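You operate a simulated robot arm through the tools that you are given. There is no shell and no other tool.

The job below is to be done with a simulated robot arm. You get a single attempt, and the scene is never put back.

Task
Torque both bolts of the large bearing block with the wrench that its plate names, then lay it back.
Fine: run the loose red-ring bolt in by hand first.

It is judged by the outcome, as a careful person would: the job done as asked, and still so three seconds after it is handed in. It fails if anything else is knocked over, pushed out of place, dropped, spilled or broken.

Robot
A 7-joint arm with a three-finger gripper, fixed in place. Base frame: the origin is on the floor under the middle of its stand, x ahead of it, y to its left, z up; the work surface is at about z = 0.86. Lengths are in m, angles in degrees, forces in N, time in s.
It reaches about 1.342 m from its shoulder. Its first joint turns from -166.0 to 166.0 degrees. Payload 2.69 kg.
The TCP is the grasp point between the finger pads, 0.03 m short of the fingertips. In the tool frame z runs along the fingers and y along their closing line. The gripper opens to 0.128 m; its body begins 0.117 m behind the TCP.
Orientation is that of the tool frame in the base frame, as [roll, pitch, yaw] about the fixed x, y, z axes, in that order (R = Rz(yaw) Ry(pitch) Rx(roll)). With the fingers straight down and closing along the base's y, the tool's x points along the base's -x, its y along +y and its z along -z.

Tools
- The arm moves only by the tool servo_tool. Its argument "moves" is a list of rows, each a list of 2 entries, a list of its own where there are three numbers: the shift along the tool's x, y, z in m, then the turn, a rotation vector about the tool's x, y, z in rad. In form: [[[dx, dy, dz], [rx, ry, rz]], ...]. A call has 1 to 20 rows; each row shifts and turns the commanded pose from where the row before left it, along the tool's axes as they then stand. "claw" is the gripper command, from -1 (shut) to 1 (fully open), values between in proportion, set as the call begins (left out, the last holds). A row lasts 0.2 s, in which the tool goes at most 0.05 m and 8.6 degrees; a call with a longer step from one row to the next is refused whole, and so is a gripper value outside its range. Where a pose cannot be reached the arm comes as near as it can. A force on the tool above 40 N (or 10 N above the force at the start of the call, whichever is more), or a blocked arm, ends the call early, and 0.2 s more pass. Each finger travels about 0.127 m/s and halts on what it meets, pressing with about 42 N; the grip force reading is that of the motor and also rises with nothing between the fingers. The clock runs only during rows and for 0.2 s after the last one: add rows that do not move to give the fingers time. The reply holds the time, the measured pose of the TCP, the force on the tool along the base axes, the opening and the grip force, in the units named above and with some noise, with the torque about the TCP (base axes, N m) and any sound that the robot's microphone picked up.
- Cameras (640 x 400 px; columns grow to the right, rows downward): "scene" is fixed at [0.2188, -0.6506, 1.6093]; the picture's right is [0.82, -0.58, 0.00], its down [-0.46, -0.65, -0.60] and it looks along [0.35, 0.49, -0.80] (base axes); focal length 230 px, centre (320, 200). "wrist" rides on the gripper at [0.058, 0.054, -0.131] in the tool frame; the picture's right is [-0.68, 0.74, 0.00], its down [-0.62, -0.57, -0.55] and it looks along [-0.40, -0.37, 0.84] (tool axes); focal length 234 px, centre (320, 200). There is no depth. A picture from a camera that has moved, and an enlarged one, comes with that camera's place and axes in the base frame and with its lens. The place of the scene camera against the robot may be out by one fixed shift of up to 0.012 m in any direction.
- grab_frame(camera): a new picture of that camera. The clock stands still meanwhile.
- move_column(by): moves the trunk up (or, below 0, down) by that many m; the arm rides with it, the base frame stays. It gives what a move gives, with no picture.
- enlarge(camera, box): a new picture of the part [left, top, right, bottom] of that camera's present view, enlarged. The clock stands still meanwhile.
- finish_job(): hands the job in; it is judged then, once.

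Places have to be worked out from the pictures, the camera data and where the tool is seen. Open the gripper and draw the arm clear of the work before you hand the job in, unless the task says otherwise.

The tools are called after "Request:" as a command line: name --argument value ..., lists and objects as JSON in quotes. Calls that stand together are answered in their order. servo_tool: Moves the arm, as the interface text tells. Its arguments: {"type":"object","properties":{"moves":{"type":"array"},"claw":{"type":"number"}},"required":["moves"]} The other tools are called the same way: move_column (by) moves the trunk up or down; grab_frame (camera) takes a picture; enlarge (camera, box) takes an enlarged picture of a part of a camera's view; finish_job () hands the job in.

At the start:

```text
clock: 0.0
tool_pos: [0.5435, 0.4371, 1.1571]
tcp_rot: [180.0, 0.0, -179.9]
wrist_force: [-1.0, 0.1, 0.7]
ft_torque: [0.01, 0.02, 0.02]
finger_gap: 0.1282
grip_force: 0.0
trunk travel left (down, up): [-0.15, 0.2]
```

scene: 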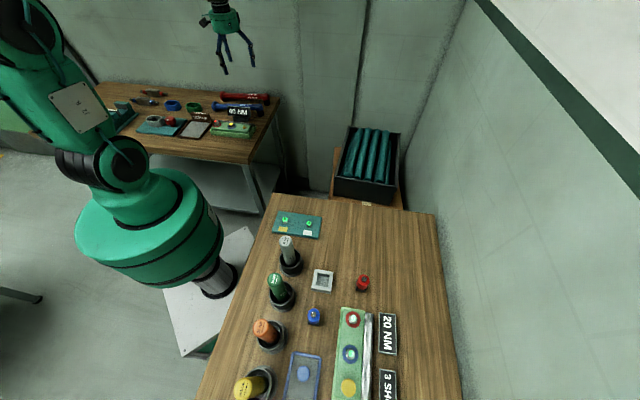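
wrist: 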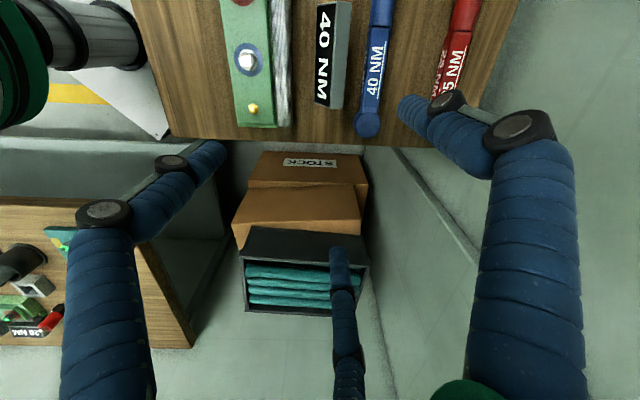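

I start by taking detailed looks at the scene from both cameras to identify the bearing blocks, plates and wrenches.

Request:
enlarge --camera "scene" --box '[80, 70, 300, 210]'

Request:
enlarge --camera "scene" --box '[220, 190, 460, 400]'

Request:
enlarge --camera "wrist" --box '[140, 0, 520, 160]'

Request:
enlarge --camera "wrist" --box '[0, 200, 200, 350]'

```text
2.86 times, centred on (190, 140) of scene
camera zoom: at [0.2188, -0.6506, 1.6093], right [0.82, -0.58, 0.0], down [-0.46, -0.65, -0.6], along [0.35, 0.49, -0.8], focal length 656 px, centre (691, 371)
```

zoom: 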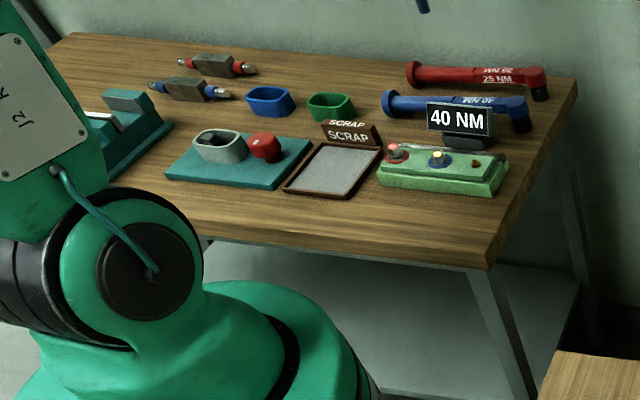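

```text
1.90 times, centred on (340, 295) of scene
camera zoom: at [0.2188, -0.6506, 1.6093], right [0.82, -0.58, 0.0], down [-0.46, -0.65, -0.6], along [0.35, 0.49, -0.8], focal length 437 px, centre (282, 19)
```

zoom: 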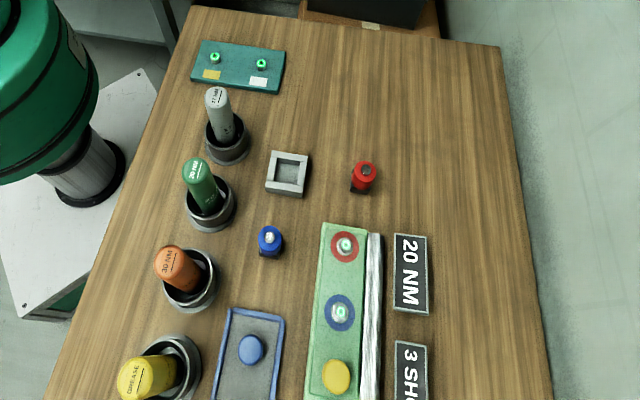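

```text
1.68 times, centred on (330, 80) of wrist
camera zoom: at [0.4852, 0.4925, 1.2874], right [0.68, 0.74, 0.0], down [0.62, -0.57, 0.55], along [0.4, -0.37, -0.84], focal length 394 px, centre (303, 402)
```

zoom: 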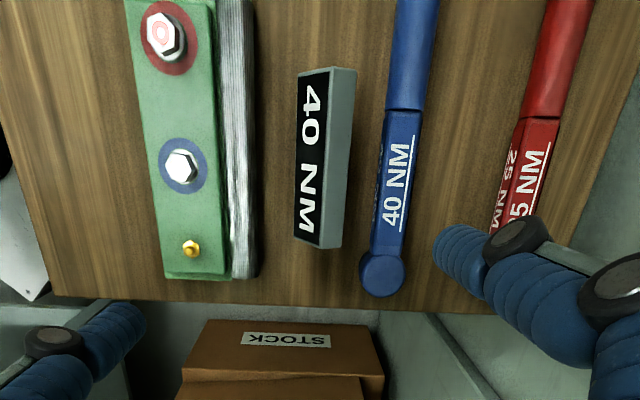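

```text
2.67 times, centred on (100, 275) of wrist
camera zoom: at [0.4852, 0.4925, 1.2874], right [0.68, 0.74, 0.0], down [0.62, -0.57, 0.55], along [0.4, -0.37, -0.84], focal length 624 px, centre (907, 0)
```

zoom: 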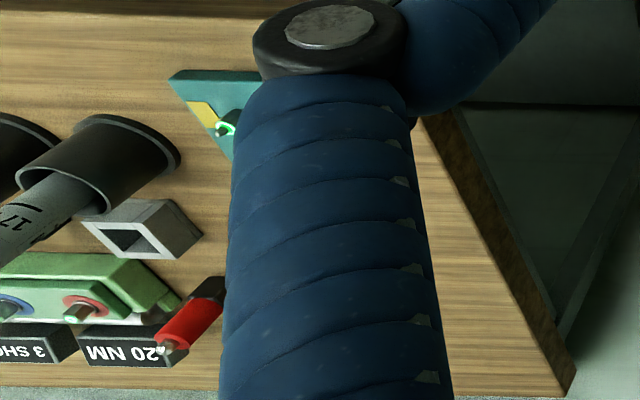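

Left bench holds a block with a "40 NM" plate and lying wrenches (blue 40 NM, red 25 NM); the front bench has another block with "20 NM" and drivers standing in cups. I raise and move the arm back over the left bench for a better survey.

Request:
servo_tool --moves '[[[0.03, 0.03, -0.02], [0, 0, 0]], [[0.03, 0.03, -0.02], [0, 0, 0]], [[0.03, 0.03, -0.02], [0, 0, 0]], [[0.03, 0.03, -0.02], [0, 0, 0]], [[0.03, 0.03, -0.02], [0, 0, 0]], [[0, 0, 0], [0, 0, 0]]]' --claw 1

Request:
grab_frame --camera "wrist"

Request:
grab_frame --camera "scene"

```text
clock: 1.4
tool_pos: [0.3928, 0.5892, 1.2598]
tcp_rot: [180.0, 0.0, 180.0]
wrist_force: [-0.3, -0.1, -0.2]
ft_torque: [-0.06, -0.08, 0.03]
finger_gap: 0.128
grip_force: 0.1
trunk travel left (down, up): [-0.15, 0.2]
```

```text
taken
camera wrist: at [0.3341, 0.6438, 1.3898], right [0.68, 0.74, 0.0], down [0.62, -0.57, 0.55], along [0.4, -0.37, -0.84], focal length 234 px, centre (320, 200)
```

wrist: 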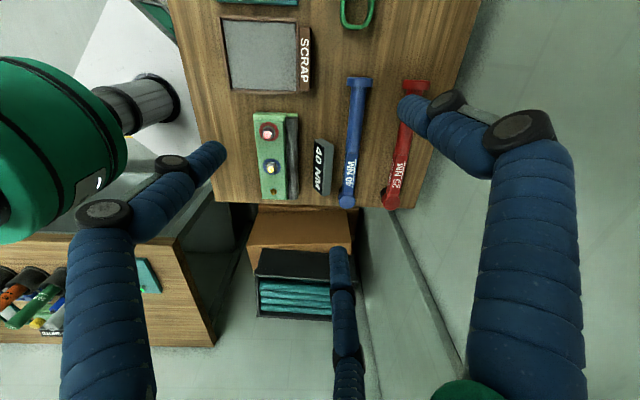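

```text
taken
```

scene: 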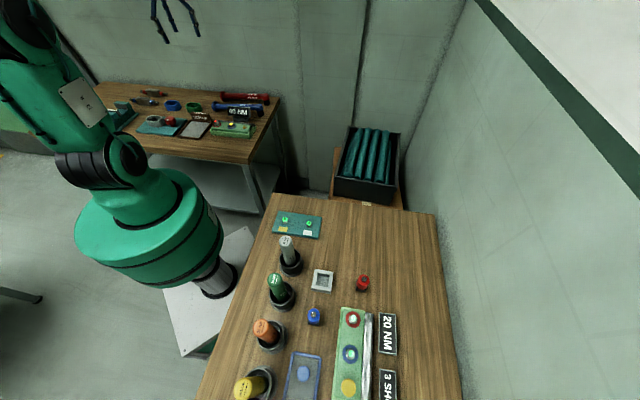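

The left bench is well in view; I enlarge the block, plate and wrench areas to measure them.

Request:
enlarge --camera "wrist" --box '[200, 60, 440, 220]'

Request:
enlarge --camera "wrist" --box '[180, 0, 460, 110]'

Request:
enlarge --camera "wrist" --box '[0, 220, 200, 360]'

Request:
enlarge --camera "scene" --box '[180, 80, 290, 150]'

Request:
enlarge --camera "scene" --box '[280, 280, 440, 400]'

```text
2.50 times, centred on (320, 140) of wrist
camera zoom: at [0.3341, 0.6438, 1.3898], right [0.68, 0.74, 0.0], down [0.62, -0.57, 0.55], along [0.4, -0.37, -0.84], focal length 585 px, centre (320, 350)
```

zoom: 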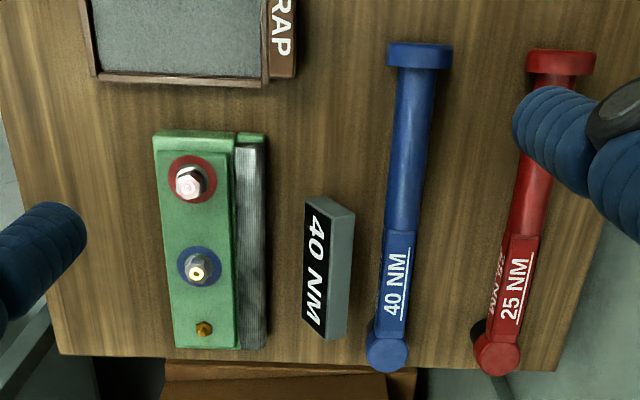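

```text
2.29 times, centred on (320, 55) of wrist
camera zoom: at [0.3341, 0.6438, 1.3898], right [0.68, 0.74, 0.0], down [0.62, -0.57, 0.55], along [0.4, -0.37, -0.84], focal length 535 px, centre (320, 531)
```

zoom: 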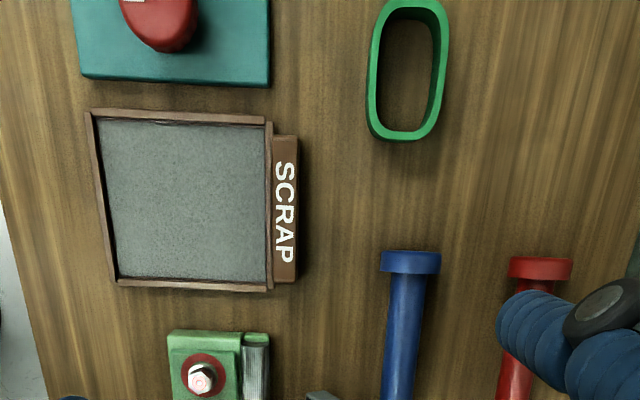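

```text
2.86 times, centred on (100, 290) of wrist
camera zoom: at [0.3341, 0.6438, 1.3898], right [0.68, 0.74, 0.0], down [0.62, -0.57, 0.55], along [0.4, -0.37, -0.84], focal length 669 px, centre (949, -57)
```

zoom: 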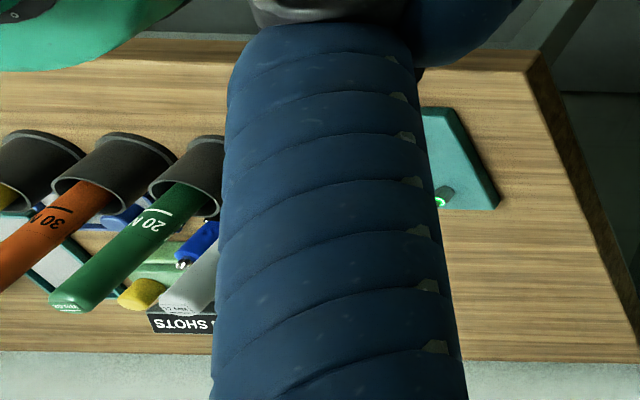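

```text
5.71 times, centred on (235, 115) of scene
camera zoom: at [0.2188, -0.6506, 1.6093], right [0.82, -0.58, 0.0], down [-0.46, -0.65, -0.6], along [0.35, 0.49, -0.8], focal length 1312 px, centre (806, 686)
```

zoom: 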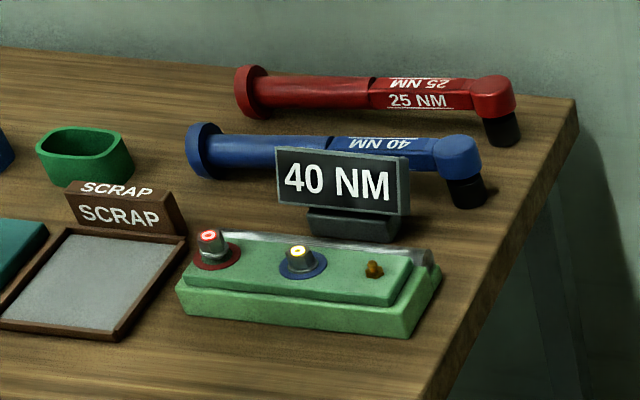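

```text
3.33 times, centred on (360, 340) of scene
camera zoom: at [0.2188, -0.6506, 1.6093], right [0.82, -0.58, 0.0], down [-0.46, -0.65, -0.6], along [0.35, 0.49, -0.8], focal length 765 px, centre (187, -267)
```

zoom: 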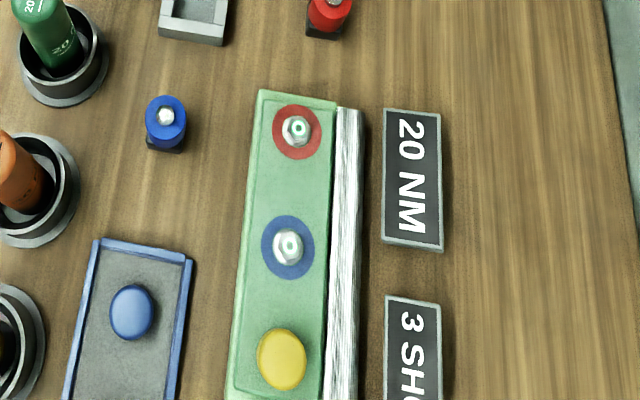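

The two blocks look similar in size, so I zoom in strongly on both blocks' bolts and on other candidates to decide which is the large one and which bolts are loose.

Request:
enlarge --camera "scene" --box '[325, 295, 405, 345]'

Request:
enlarge --camera "scene" --box '[265, 200, 345, 250]'

Request:
enlarge --camera "scene" --box '[205, 108, 261, 143]'

Request:
enlarge --camera "scene" --box '[85, 80, 205, 155]'

Request:
enlarge --camera "scene" --box '[200, 330, 420, 400]'

```text
8.00 times, centred on (365, 320) of scene
camera zoom: at [0.2188, -0.6506, 1.6093], right [0.82, -0.58, 0.0], down [-0.46, -0.65, -0.6], along [0.35, 0.49, -0.8], focal length 1836 px, centre (-40, -760)
```

zoom: 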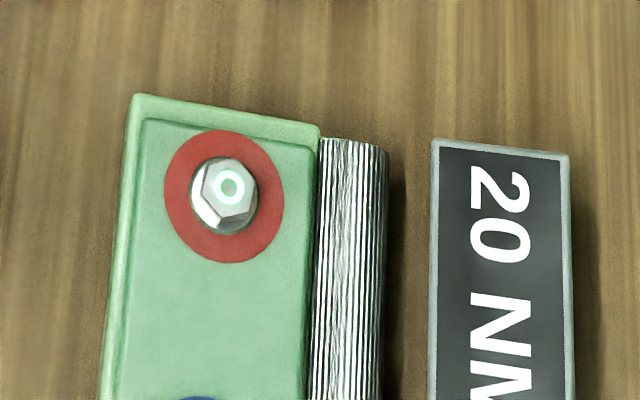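

```text
8.00 times, centred on (305, 225) of scene
camera zoom: at [0.2188, -0.6506, 1.6093], right [0.82, -0.58, 0.0], down [-0.46, -0.65, -0.6], along [0.35, 0.49, -0.8], focal length 1836 px, centre (440, 0)
```

zoom: 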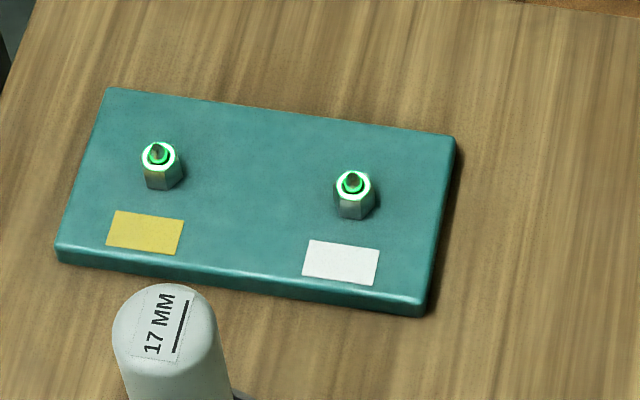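

```text
11.43 times, centred on (233, 126) of scene
camera zoom: at [0.2188, -0.6506, 1.6093], right [0.82, -0.58, 0.0], down [-0.46, -0.65, -0.6], along [0.35, 0.49, -0.8], focal length 2623 px, centre (1314, 1051)
```

zoom: 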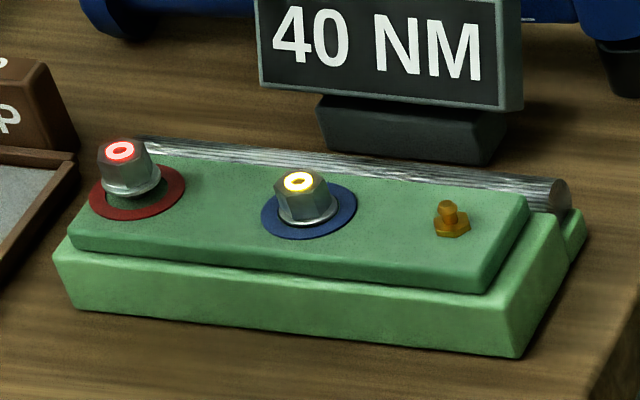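

```text
5.33 times, centred on (145, 118) of scene
camera zoom: at [0.2188, -0.6506, 1.6093], right [0.82, -0.58, 0.0], down [-0.46, -0.65, -0.6], along [0.35, 0.49, -0.8], focal length 1224 px, centre (1253, 640)
```

zoom: 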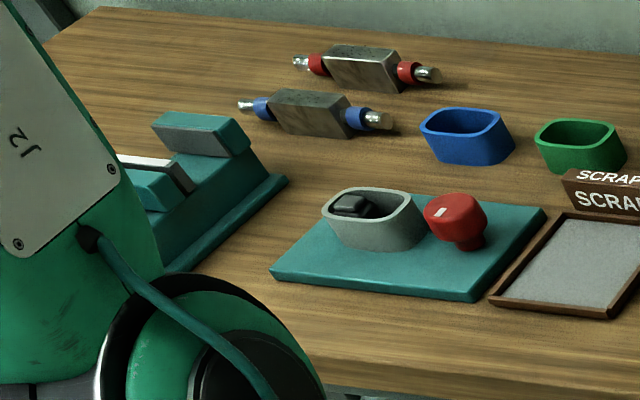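

```text
2.91 times, centred on (310, 365) of scene
camera zoom: at [0.2188, -0.6506, 1.6093], right [0.82, -0.58, 0.0], down [-0.46, -0.65, -0.6], along [0.35, 0.49, -0.8], focal length 668 px, centre (349, -280)
```

zoom: 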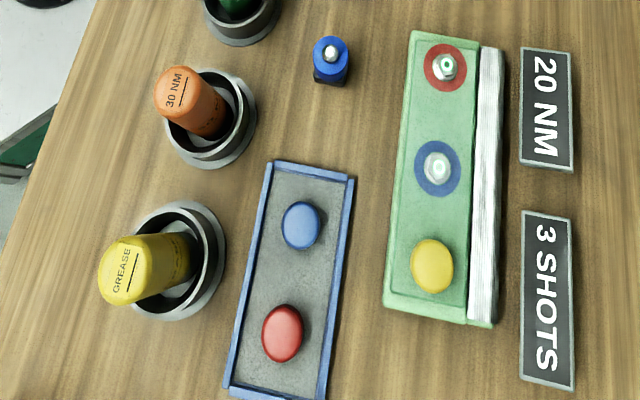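

The left block's red-ring bolt clearly stands proud with a red light; I check the front block's bolts closely once more to be certain they are already done.

Request:
enlarge --camera "scene" --box '[330, 305, 378, 335]'

Request:
enlarge --camera "scene" --box '[325, 335, 389, 375]'

Request:
enlarge --camera "scene" --box '[255, 225, 335, 275]'

Request:
enlarge --camera "scene" --box '[205, 85, 285, 135]'

```text
13.33 times, centred on (354, 320) of scene
camera zoom: at [0.2188, -0.6506, 1.6093], right [0.82, -0.58, 0.0], down [-0.46, -0.65, -0.6], along [0.35, 0.49, -0.8], focal length 3060 px, centre (-133, -1400)
```

zoom: 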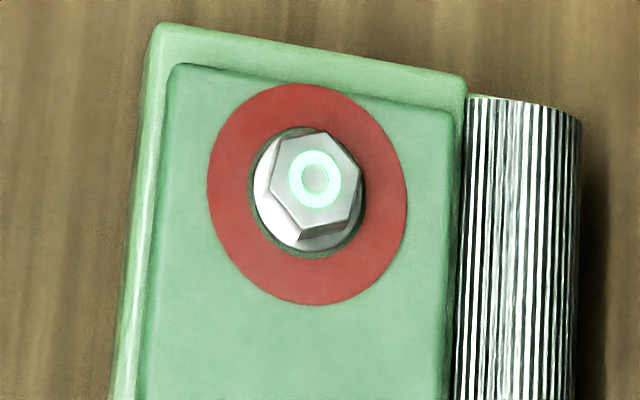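

```text
10.00 times, centred on (357, 355) of scene
camera zoom: at [0.2188, -0.6506, 1.6093], right [0.82, -0.58, 0.0], down [-0.46, -0.65, -0.6], along [0.35, 0.49, -0.8], focal length 2295 px, centre (-50, -1350)
```

zoom: 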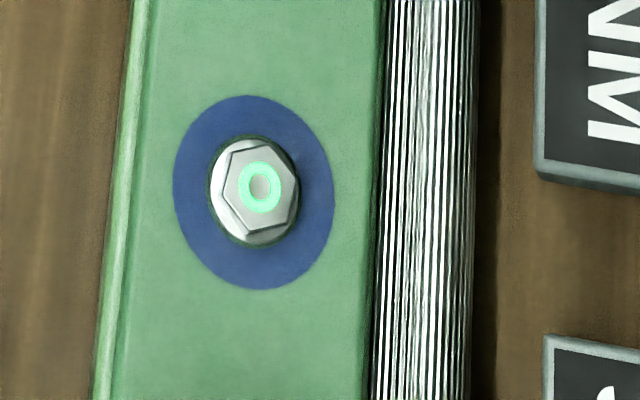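

```text
8.00 times, centred on (295, 250) of scene
camera zoom: at [0.2188, -0.6506, 1.6093], right [0.82, -0.58, 0.0], down [-0.46, -0.65, -0.6], along [0.35, 0.49, -0.8], focal length 1836 px, centre (520, -200)
```

zoom: 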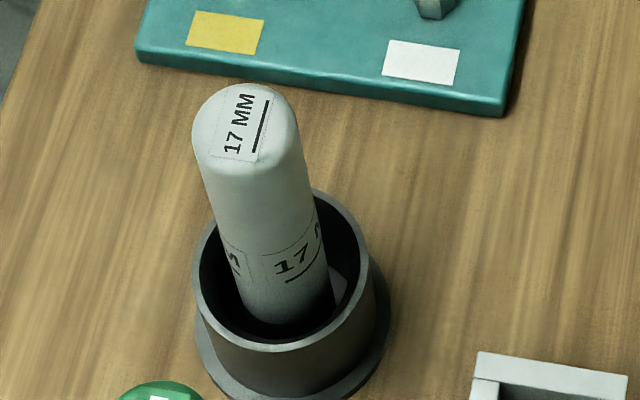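

```text
8.00 times, centred on (245, 110) of scene
camera zoom: at [0.2188, -0.6506, 1.6093], right [0.82, -0.58, 0.0], down [-0.46, -0.65, -0.6], along [0.35, 0.49, -0.8], focal length 1836 px, centre (920, 920)
```

zoom: 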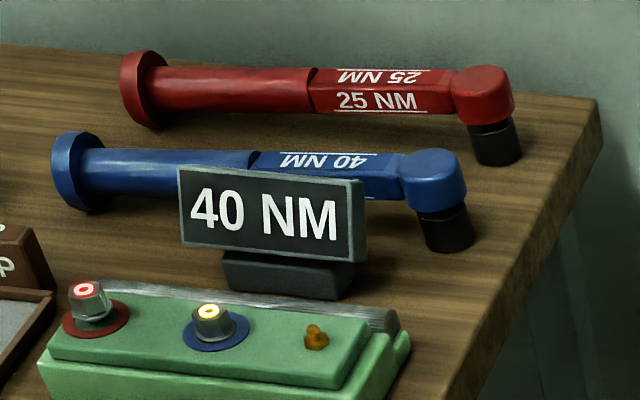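

The front block's bolts glow green (done), while the left block's red-ring bolt is proud with a red light and its plate says 40 NM, so that is the job and the blue wrench is the tool. I estimate the red bolt head near (0.37, 0.463, 0.915) and move above it for a closer look, half closing the fingers to see how they move.

Request:
servo_tool --moves '[[[0.006, -0.031, 0.035], [0, 0, 0]], [[0.006, -0.031, 0.035], [0, 0, 0]], [[0.006, -0.031, 0.035], [0, 0, 0]], [[0.005, -0.031, 0.035], [0, 0, 0]], [[0, 0, 0.03], [0, 0, 0]], [[0, 0, 0], [0, 0, 0]]]' --claw 0

Request:
grab_frame --camera "wrist"

Request:
enlarge --camera "wrist" --box '[240, 40, 400, 140]'

```text
clock: 2.8
tool_pos: [0.3717, 0.4683, 1.0865]
tcp_rot: [180.0, 0.1, -180.0]
wrist_force: [1.2, 0.4, 0.7]
ft_torque: [-0.04, 0.01, -0.01]
finger_gap: 0.0638
grip_force: 0.1
trunk travel left (down, up): [-0.15, 0.2]
```

```text
taken
camera wrist: at [0.3134, 0.5219, 1.2173], right [0.68, 0.74, 0.0], down [0.62, -0.57, 0.55], along [0.4, -0.37, -0.84], focal length 234 px, centre (320, 200)
```

wrist: 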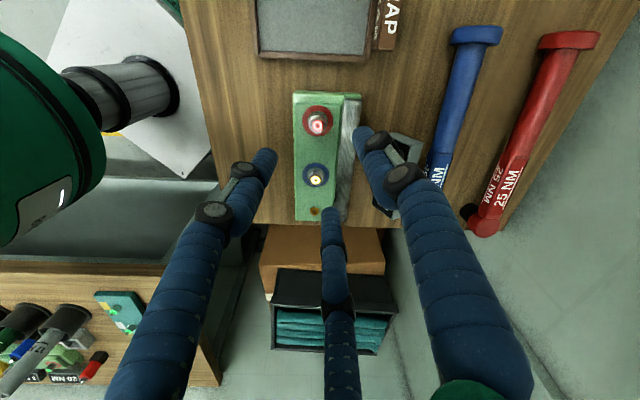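

```text
4.00 times, centred on (320, 90) of wrist
camera zoom: at [0.3134, 0.5219, 1.2173], right [0.68, 0.74, 0.0], down [0.62, -0.57, 0.55], along [0.4, -0.37, -0.84], focal length 937 px, centre (320, 640)
```

zoom: 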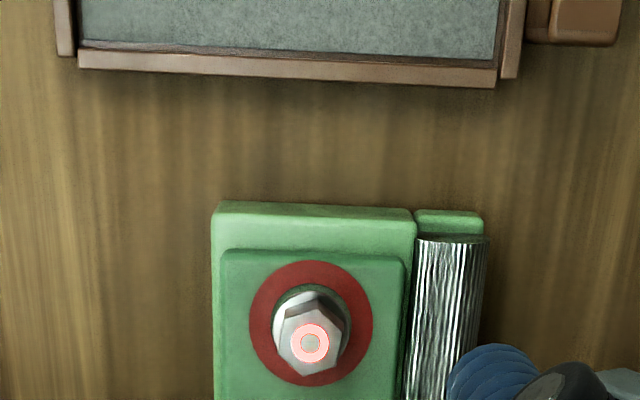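

The gripper is a centric three-finger one; the red bolt head's top sits near (0.3725, 0.4635, 0.920) with the block top near z = 0.896. I look at the finger shape from the scene camera to judge how the tips can hold the head.

Request:
grab_frame --camera "scene"

Request:
enlarge --camera "scene" --box '[180, 60, 276, 140]'

Request:
enlarge --camera "wrist" --box '[220, 100, 440, 240]'

```text
taken
```

scene: 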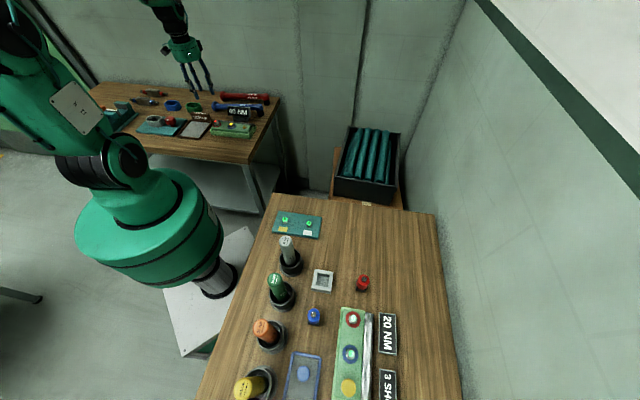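

```text
5.00 times, centred on (228, 100) of scene
camera zoom: at [0.2188, -0.6506, 1.6093], right [0.82, -0.58, 0.0], down [-0.46, -0.65, -0.6], along [0.35, 0.49, -0.8], focal length 1148 px, centre (780, 700)
```

zoom: 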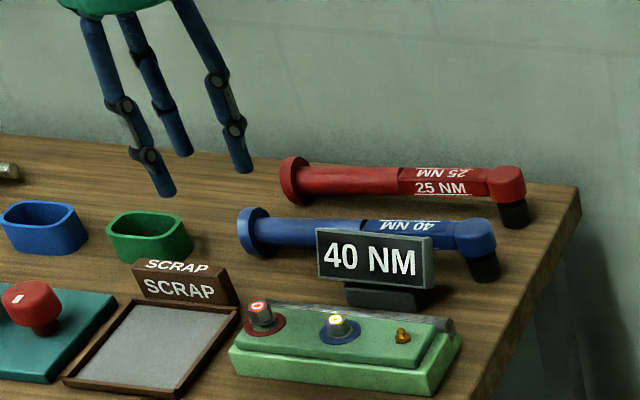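

```text
2.86 times, centred on (330, 170) of wrist
camera zoom: at [0.3134, 0.5219, 1.2173], right [0.68, 0.74, 0.0], down [0.62, -0.57, 0.55], along [0.4, -0.37, -0.84], focal length 669 px, centre (291, 286)
```

zoom: 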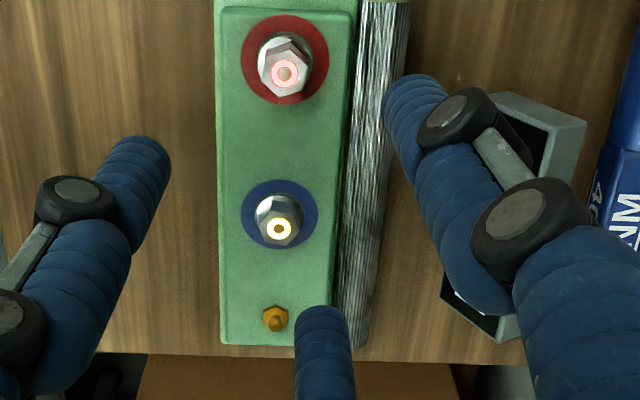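

The fingers are slim, roughly 19 mm thick cylinders. I zoom strongly on the red bolt to see its hex orientation for alignment of the three fingers with its flats.

Request:
enlarge --camera "wrist" --box '[296, 102, 344, 132]'

Request:
enlarge --camera "wrist" --box '[292, 162, 340, 192]'

```text
13.33 times, centred on (320, 117) of wrist
camera zoom: at [0.3134, 0.5219, 1.2173], right [0.68, 0.74, 0.0], down [0.62, -0.57, 0.55], along [0.4, -0.37, -0.84], focal length 3122 px, centre (320, 1307)
```

zoom: 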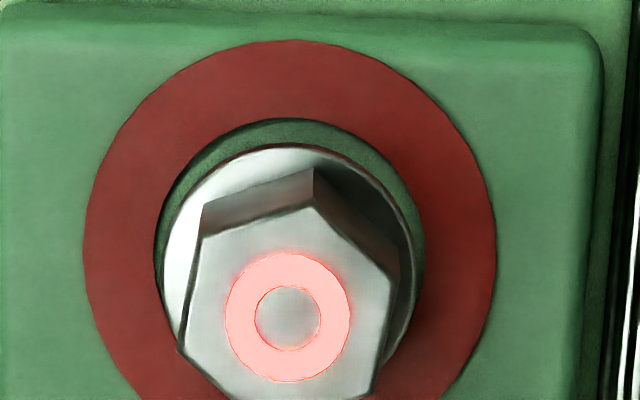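

```text
13.33 times, centred on (316, 177) of wrist
camera zoom: at [0.3134, 0.5219, 1.2173], right [0.68, 0.74, 0.0], down [0.62, -0.57, 0.55], along [0.4, -0.37, -0.84], focal length 3122 px, centre (373, 507)
```

zoom: 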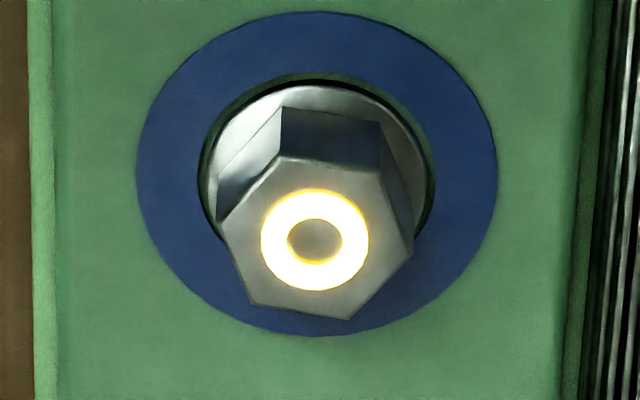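

The red hex has vertices at about 4°+60k in base angle, so its flats are nearly aligned with the fingers (need about +4° about base z). Block-top bolts: red at (0.3724, 0.4636), blue at (0.4302, 0.4059). I hold still to check pose settling/noise.

Request:
servo_tool --moves '[[[0, 0, 0], [0, 0, -0.07]], [[0, 0, 0], [0, 0, 0]], [[0, 0, 0], [0, 0, 0]]]' --claw -0.2

```text
clock: 3.6
tool_pos: [0.3715, 0.4659, 1.0874]
tcp_rot: [179.9, -0.1, -176.0]
wrist_force: [0.1, -0.1, -0.5]
ft_torque: [-0.01, 0.01, 0.0]
finger_gap: 0.0509
grip_force: 0.0
trunk travel left (down, up): [-0.15, 0.2]
```

The pose has now settled (0.3715, 0.4659); I take a fresh zoom at rest to refine the bolt position.

Request:
enlarge --camera "wrist" --box '[288, 92, 352, 132]'

Request:
grab_frame --camera "wrist"

```text
10.00 times, centred on (320, 112) of wrist
camera zoom: at [0.3093, 0.5161, 1.2177], right [0.62, 0.78, 0.0], down [0.65, -0.52, 0.55], along [0.43, -0.34, -0.84], focal length 2342 px, centre (320, 1080)
```

zoom: 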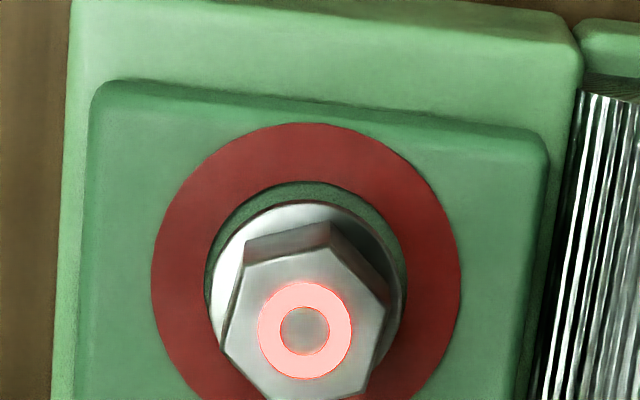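

```text
taken
camera wrist: at [0.3093, 0.5161, 1.2177], right [0.62, 0.78, 0.0], down [0.65, -0.52, 0.55], along [0.43, -0.34, -0.84], focal length 234 px, centre (320, 200)
```

wrist: 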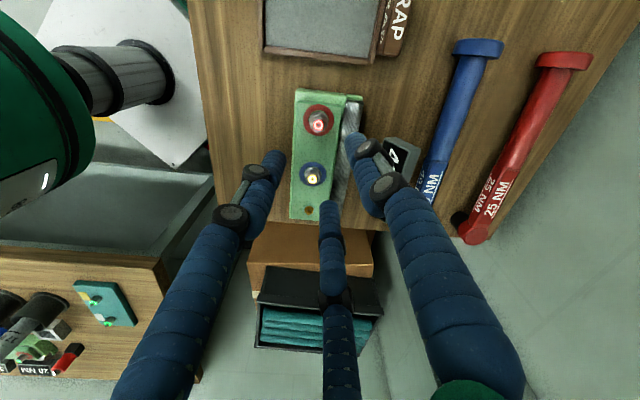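

Bolt confirmed at (0.3723, 0.4635). I centre the TCP over it and descend to TCP z ≈ 0.942 (tips ≈ 0.912) with a partly open claw, then check.

Request:
servo_tool --moves '[[[-0.0006, -0.0024, 0.04], [0, 0, 0]], [[0, 0, 0.04], [0, 0, 0]], [[0, 0, 0.035], [0, 0, 0]], [[0, 0, 0.02], [0, 0, 0]], [[0, 0, 0.01], [0, 0, 0]], [[0, 0, 0], [0, 0, 0]], [[0, 0, 0], [0, 0, 0]]]' --claw -0.2

Request:
grab_frame --camera "wrist"

Request:
enlarge --camera "wrist" --box '[240, 100, 400, 200]'

Request:
enlarge --camera "scene" --box '[195, 85, 275, 145]'

```text
clock: 5.2
tool_pos: [0.3705, 0.4625, 0.9413]
tcp_rot: [180.0, 0.0, -176.0]
wrist_force: [-0.5, -0.2, -0.6]
ft_torque: [0.02, 0.0, 0.01]
finger_gap: 0.0513
grip_force: 0.1
trunk travel left (down, up): [-0.15, 0.2]
```

```text
taken
camera wrist: at [0.3091, 0.5125, 1.0714], right [0.62, 0.78, 0.0], down [0.65, -0.52, 0.55], along [0.43, -0.34, -0.84], focal length 234 px, centre (320, 200)
```

wrist: 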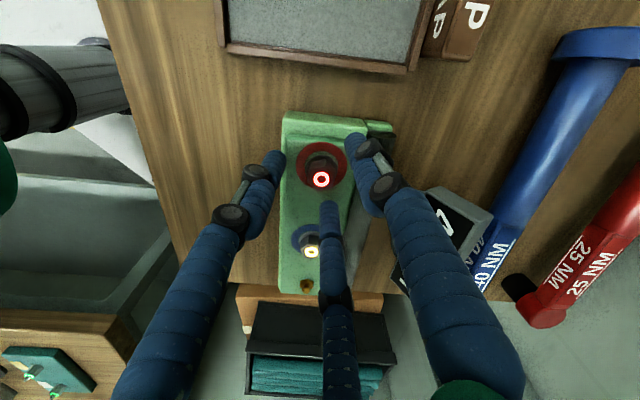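

```text
4.00 times, centred on (320, 150) of wrist
camera zoom: at [0.3091, 0.5125, 1.0714], right [0.62, 0.78, 0.0], down [0.65, -0.52, 0.55], along [0.43, -0.34, -0.84], focal length 937 px, centre (320, 400)
```

zoom: 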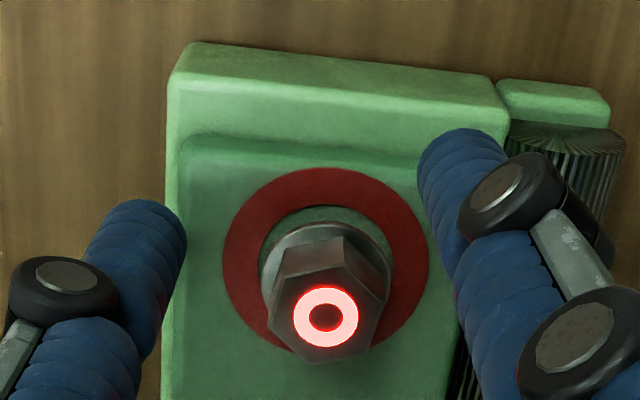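

```text
6.67 times, centred on (235, 115) of scene
camera zoom: at [0.2188, -0.6506, 1.6093], right [0.82, -0.58, 0.0], down [-0.46, -0.65, -0.6], along [0.35, 0.49, -0.8], focal length 1530 px, centre (887, 767)
```

zoom: 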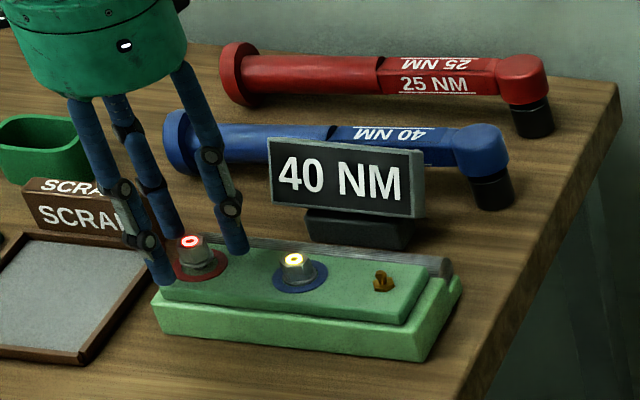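

Triangulating gives head top z ≈ 0.924 at (0.3714, 0.4642), the seated blue head top ≈ 0.912, so about 12 mm to run in. I nudge to centre, raise 2 mm so the tips take the hex above the flange, and close.

Request:
servo_tool --moves '[[[-0.001, 0.0016, -0.002], [0, 0, 0]], [[0, 0, 0], [0, 0, 0]], [[0, 0, 0], [0, 0, 0]]]' --claw -0.2

Request:
servo_tool --moves '[[[0, 0, 0], [0, 0, 0]], [[0, 0, 0], [0, 0, 0]], [[0, 0, 0], [0, 0, 0]]]' --claw -1

Request:
enlarge --camera "wrist" --box '[240, 100, 400, 200]'

```text
clock: 6.0
tool_pos: [0.3719, 0.4639, 0.9434]
tcp_rot: [-180.0, 0.0, -176.0]
wrist_force: [0.8, 0.3, 0.1]
ft_torque: [0.01, 0.01, 0.0]
finger_gap: 0.0513
grip_force: 0.0
trunk travel left (down, up): [-0.15, 0.2]
```

```text
clock: 6.8
tool_pos: [0.3722, 0.4629, 0.9433]
tcp_rot: [-180.0, -0.1, -176.0]
wrist_force: [10.6, -19.5, 1.5]
ft_torque: [-0.73, -0.47, 0.05]
finger_gap: 0.0203
grip_force: 44.9
trunk travel left (down, up): [-0.15, 0.2]
```

```text
4.00 times, centred on (320, 150) of wrist
camera zoom: at [0.3104, 0.5131, 1.0734], right [0.62, 0.78, 0.0], down [0.65, -0.52, 0.55], along [0.43, -0.34, -0.84], focal length 937 px, centre (320, 400)
```

zoom: 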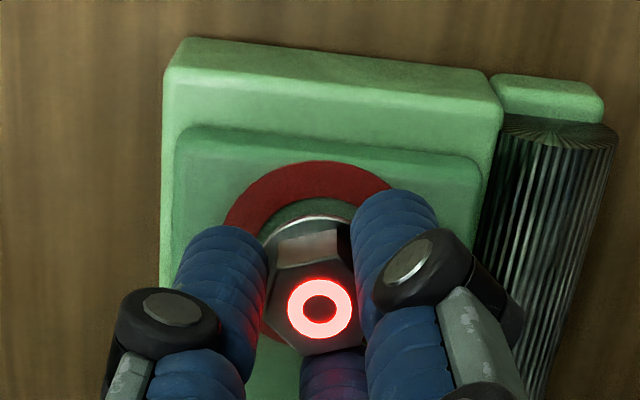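

The hex is gripped (gap 20.3 mm), with a side load of about 22 N from a small off-centre. I shift 1.3 mm to relieve it and begin turning clockwise (tool +rz).

Request:
servo_tool --moves '[[[-0.0006, -0.00125, 0], [0, 0, 0]], [[0, 0, 0], [0, 0, 0]]]'

Request:
servo_tool --moves '[[[0, 0, 0], [0, 0, 0.08]], [[0, 0, 0], [0, 0, 0.08]], [[0, 0, 0], [0, 0, 0.08]]]'

```text
clock: 7.4
tool_pos: [0.3708, 0.4624, 0.943]
tcp_rot: [-179.9, -0.1, -176.1]
wrist_force: [-5.7, -6.8, -8.4]
ft_torque: [0.03, 0.35, 0.02]
finger_gap: 0.0204
grip_force: 45.2
trunk travel left (down, up): [-0.15, 0.2]
```

```text
clock: 8.2
tool_pos: [0.3726, 0.4629, 0.9428]
tcp_rot: [180.0, 0.0, 170.2]
wrist_force: [-2.3, -5.2, -13.7]
ft_torque: [-0.1, 0.05, 0.01]
finger_gap: 0.0201
grip_force: 44.8
trunk travel left (down, up): [-0.15, 0.2]
```

Bolt turns with the fingers (yaw now 170°) and pulls the tool down slightly (-13.7 N). I go on turning while following down a little.

Request:
servo_tool --moves '[[[0, 0, 0.0005], [0, 0, 0.1]], [[0, 0, 0.0003], [0, 0, 0.1]], [[0, 0, 0.0003], [0, 0, 0.1]], [[0, 0, 0.0003], [0, 0, 0.1]]]'

Request:
enlarge --camera "wrist" --box '[240, 100, 400, 200]'

```text
clock: 9.2
tool_pos: [0.3721, 0.4634, 0.9435]
tcp_rot: [179.8, 0.0, 147.3]
wrist_force: [-10.6, -5.7, 6.2]
ft_torque: [-0.22, 0.44, 0.03]
finger_gap: 0.0203
grip_force: 44.4
trunk travel left (down, up): [-0.15, 0.2]
```

```text
4.00 times, centred on (320, 150) of wrist
camera zoom: at [0.3521, 0.54, 1.0735], right [0.97, 0.25, 0.0], down [0.21, -0.81, 0.55], along [0.14, -0.53, -0.84], focal length 937 px, centre (320, 400)
```

zoom: 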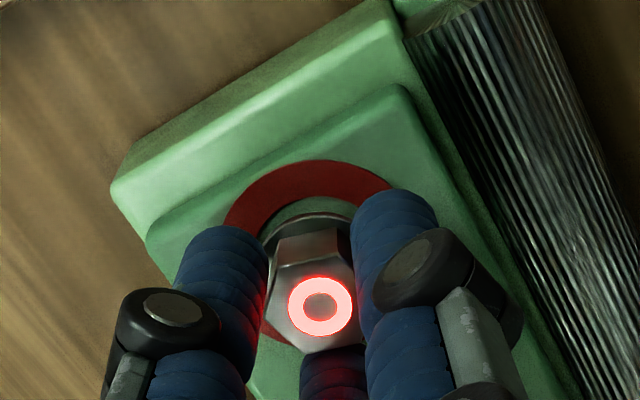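

Turning is clean, and my follow-down was slightly too much (now +6 N). I turn another ~70° without lowering to gauge how much the bolt drops per turn.

Request:
servo_tool --moves '[[[0, 0, 0], [0, 0, 0.12]], [[0, 0, 0], [0, 0, 0.12]], [[0, 0, 0], [0, 0, 0.12]], [[0, 0, 0], [0, 0, 0.12]], [[0, 0, 0], [0, 0, 0.12]], [[0, 0, 0], [0, 0, 0.12]], [[0, 0, 0], [0, 0, 0.12]], [[0, 0, 0], [0, 0, 0.12]], [[0, 0, 0], [0, 0, 0.12]], [[0, 0, 0], [0, 0, 0.12]]]'

```text
clock: 11.4
tool_pos: [0.3722, 0.464, 0.9439]
tcp_rot: [179.9, -0.1, 78.4]
wrist_force: [-23.8, 4.1, 28.6]
ft_torque: [0.04, 0.87, 0.04]
finger_gap: 0.0202
grip_force: 45.6
trunk travel left (down, up): [-0.15, 0.2]
```

Side and vertical loads grew (-24, 4, +29 N) as the wrist rotated; I check the picture to see whether the bolt has dropped or risen.

Request:
enlarge --camera "wrist" --box '[240, 100, 400, 200]'

Request:
enlarge --camera "scene" --box '[205, 108, 261, 143]'

Request:
grab_frame --camera "scene"

```text
4.00 times, centred on (320, 150) of wrist
camera zoom: at [0.4364, 0.5096, 1.0735], right [0.59, -0.81, 0.0], down [-0.68, -0.49, 0.55], along [-0.44, -0.32, -0.84], focal length 937 px, centre (320, 400)
```

zoom: 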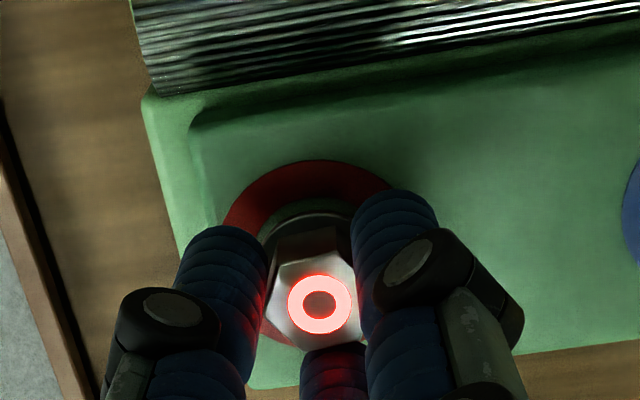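

```text
11.43 times, centred on (233, 126) of scene
camera zoom: at [0.2188, -0.6506, 1.6093], right [0.82, -0.58, 0.0], down [-0.46, -0.65, -0.6], along [0.35, 0.49, -0.8], focal length 2623 px, centre (1314, 1051)
```

zoom: 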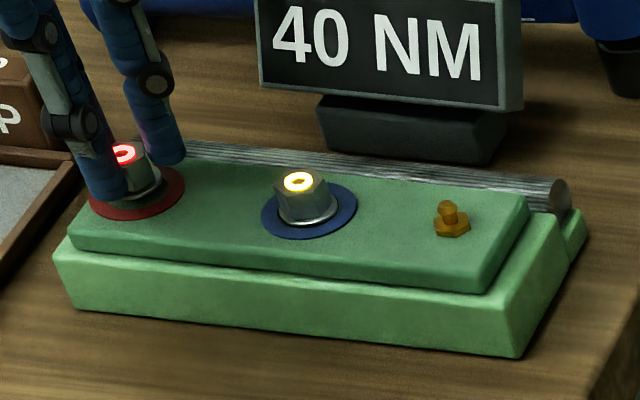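

```text
taken
```

scene: 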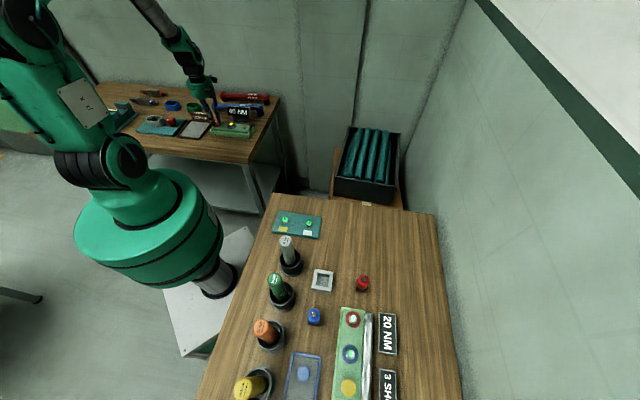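

The wrist view suggests the head sank about 1 mm relative to the tool; I zoom very tightly from the scene camera to have a precise reference of head height.

Request:
enlarge --camera "scene" --box '[208, 114, 224, 129]'

```text
16.00 times, centred on (216, 122) of scene
camera zoom: at [0.2188, -0.6506, 1.6093], right [0.82, -0.58, 0.0], down [-0.46, -0.65, -0.6], along [0.35, 0.49, -0.8], focal length 3672 px, centre (1984, 1456)
```

zoom: 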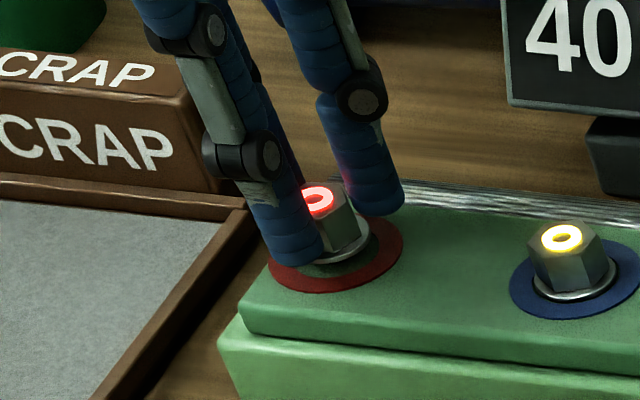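

The head has dropped by roughly 1–1.5 mm over 106° (so a few turns needed). I open the fingers, and read the free pose and force at this yaw.

Request:
servo_tool --moves '[[[0, 0, 0], [0, 0, 0]], [[0, 0, 0], [0, 0, 0]], [[0, 0, 0], [0, 0, 0]]]' --claw -0.3

Request:
enlarge --camera "wrist" --box '[240, 100, 400, 200]'

```text
clock: 12.2
tool_pos: [0.3726, 0.4617, 0.9429]
tcp_rot: [-180.0, 0.0, 78.5]
wrist_force: [-0.1, 1.0, 1.0]
ft_torque: [-0.02, 0.0, 0.02]
finger_gap: 0.0448
grip_force: 0.0
trunk travel left (down, up): [-0.15, 0.2]
```

```text
4.00 times, centred on (320, 150) of wrist
camera zoom: at [0.4377, 0.5097, 1.0718], right [0.59, -0.81, 0.0], down [-0.68, -0.49, 0.55], along [-0.44, -0.32, -0.84], focal length 937 px, centre (320, 400)
```

zoom: 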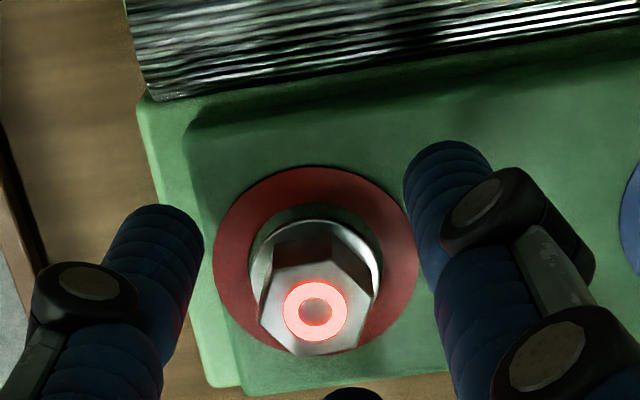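

Free forces are ~0 and the tool is centred on the bolt within about 0.5 mm. I rotate back 120° (symmetric for hex and fingers) with the fingers open, then regrip.

Request:
servo_tool --moves '[[[0, 0, 0], [0, 0, -0.1496]], [[0, 0, 0], [0, 0, -0.1496]], [[0, 0, 0], [0, 0, -0.1496]], [[0, 0, 0], [0, 0, -0.1496]], [[0, 0, 0], [0, 0, -0.1496]], [[0, 0, 0], [0, 0, -0.1496]], [[0, 0, 0], [0, 0, -0.1496]], [[0, 0, 0], [0, 0, -0.1496]], [[0, 0, 0], [0, 0, -0.1496]], [[0, 0, 0], [0, 0, -0.1496]], [[0, 0, 0], [0, 0, -0.1496]], [[0, 0, 0], [0, 0, -0.1496]], [[0, 0, 0], [0, 0, -0.1496]], [[0, 0, 0], [0, 0, -0.1496]], [[0, 0, 0], [0, 0, 0]]]'

Request:
enlarge --camera "wrist" --box '[240, 100, 400, 200]'

Request:
enlarge --camera "scene" --box '[208, 114, 224, 129]'

```text
clock: 15.4
tool_pos: [0.3717, 0.4624, 0.9438]
tcp_rot: [-179.8, -0.1, -161.4]
wrist_force: [-0.5, -0.6, 0.7]
ft_torque: [0.01, 0.02, -0.01]
finger_gap: 0.0448
grip_force: 0.0
trunk travel left (down, up): [-0.15, 0.2]
```

```text
4.00 times, centred on (320, 150) of wrist
camera zoom: at [0.3003, 0.4955, 1.0726], right [0.41, 0.91, 0.0], down [0.76, -0.34, 0.55], along [0.5, -0.22, -0.84], focal length 937 px, centre (320, 400)
```

zoom: 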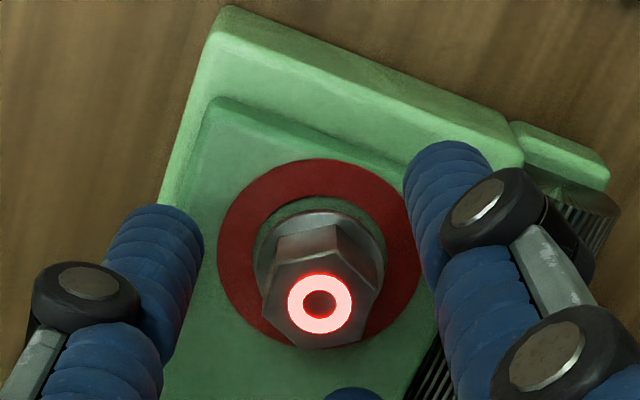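

```text
16.00 times, centred on (216, 122) of scene
camera zoom: at [0.2188, -0.6506, 1.6093], right [0.82, -0.58, 0.0], down [-0.46, -0.65, -0.6], along [0.35, 0.49, -0.8], focal length 3672 px, centre (1984, 1456)
```

zoom: 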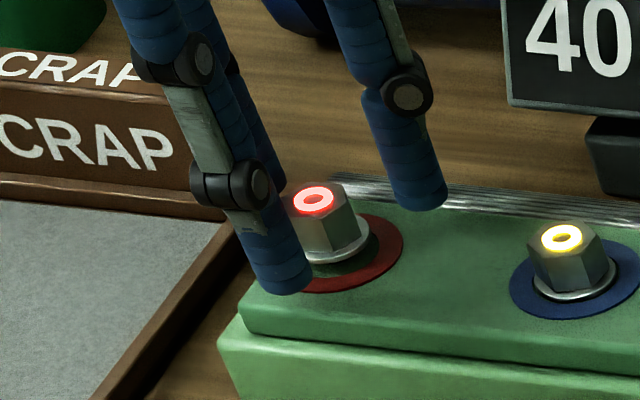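

Aligned again at yaw 198.6° with the head top near z 0.921. I lower 1 mm, close, and turn clockwise 120° following down about 0.1 mm per row.

Request:
servo_tool --moves '[[[0, 0.0005, 0.001], [0, 0, 0]], [[0, 0, 0], [0, 0, 0]], [[0, 0, 0], [0, 0, 0]], [[0, 0, 0], [0, 0, 0.1496]], [[0, 0, 0.0001], [0, 0, 0.1496]], [[0, 0, 0.0001], [0, 0, 0.1496]], [[0, 0, 0.0001], [0, 0, 0.1496]], [[0, 0, 0.0001], [0, 0, 0.1496]], [[0, 0, 0.0001], [0, 0, 0.1496]], [[0, 0, 0.0001], [0, 0, 0.1496]], [[0, 0, 0.0001], [0, 0, 0.1496]], [[0, 0, 0.0001], [0, 0, 0.1496]], [[0, 0, 0.0001], [0, 0, 0.1496]], [[0, 0, 0.0001], [0, 0, 0.1496]], [[0, 0, 0.0001], [0, 0, 0.1496]], [[0, 0, 0.0001], [0, 0, 0.1496]], [[0, 0, 0.0001], [0, 0, 0.1496]]]' --claw -1

Request:
enlarge --camera "wrist" --box '[240, 100, 400, 200]'

Request:
enlarge --camera "scene" --box '[208, 114, 224, 129]'

```text
clock: 19.0
tool_pos: [0.3723, 0.4627, 0.9415]
tcp_rot: [180.0, 0.0, 78.4]
wrist_force: [9.4, -10.2, 26.2]
ft_torque: [-0.58, -0.38, -0.01]
finger_gap: 0.0202
grip_force: 45.0
trunk travel left (down, up): [-0.15, 0.2]
```

```text
4.00 times, centred on (320, 150) of wrist
camera zoom: at [0.4366, 0.5097, 1.0718], right [0.58, -0.81, 0.0], down [-0.68, -0.49, 0.55], along [-0.44, -0.32, -0.84], focal length 937 px, centre (320, 400)
```

zoom: 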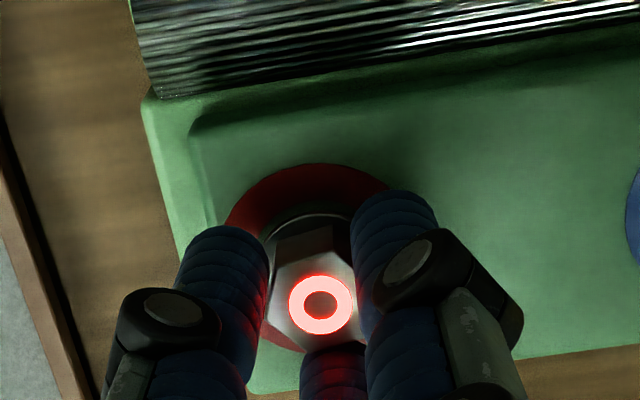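

```text
16.00 times, centred on (216, 122) of scene
camera zoom: at [0.2188, -0.6506, 1.6093], right [0.82, -0.58, 0.0], down [-0.46, -0.65, -0.6], along [0.35, 0.49, -0.8], focal length 3672 px, centre (1984, 1456)
```

zoom: 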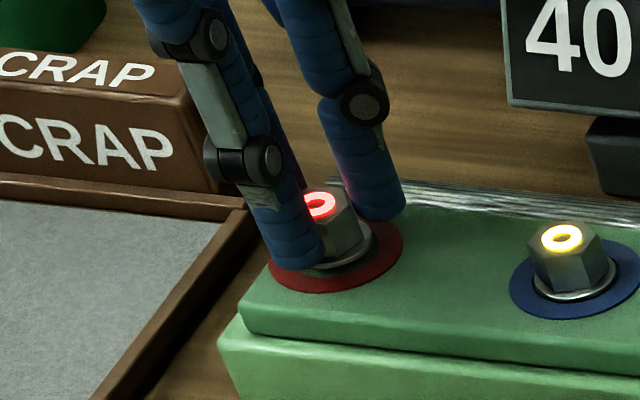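

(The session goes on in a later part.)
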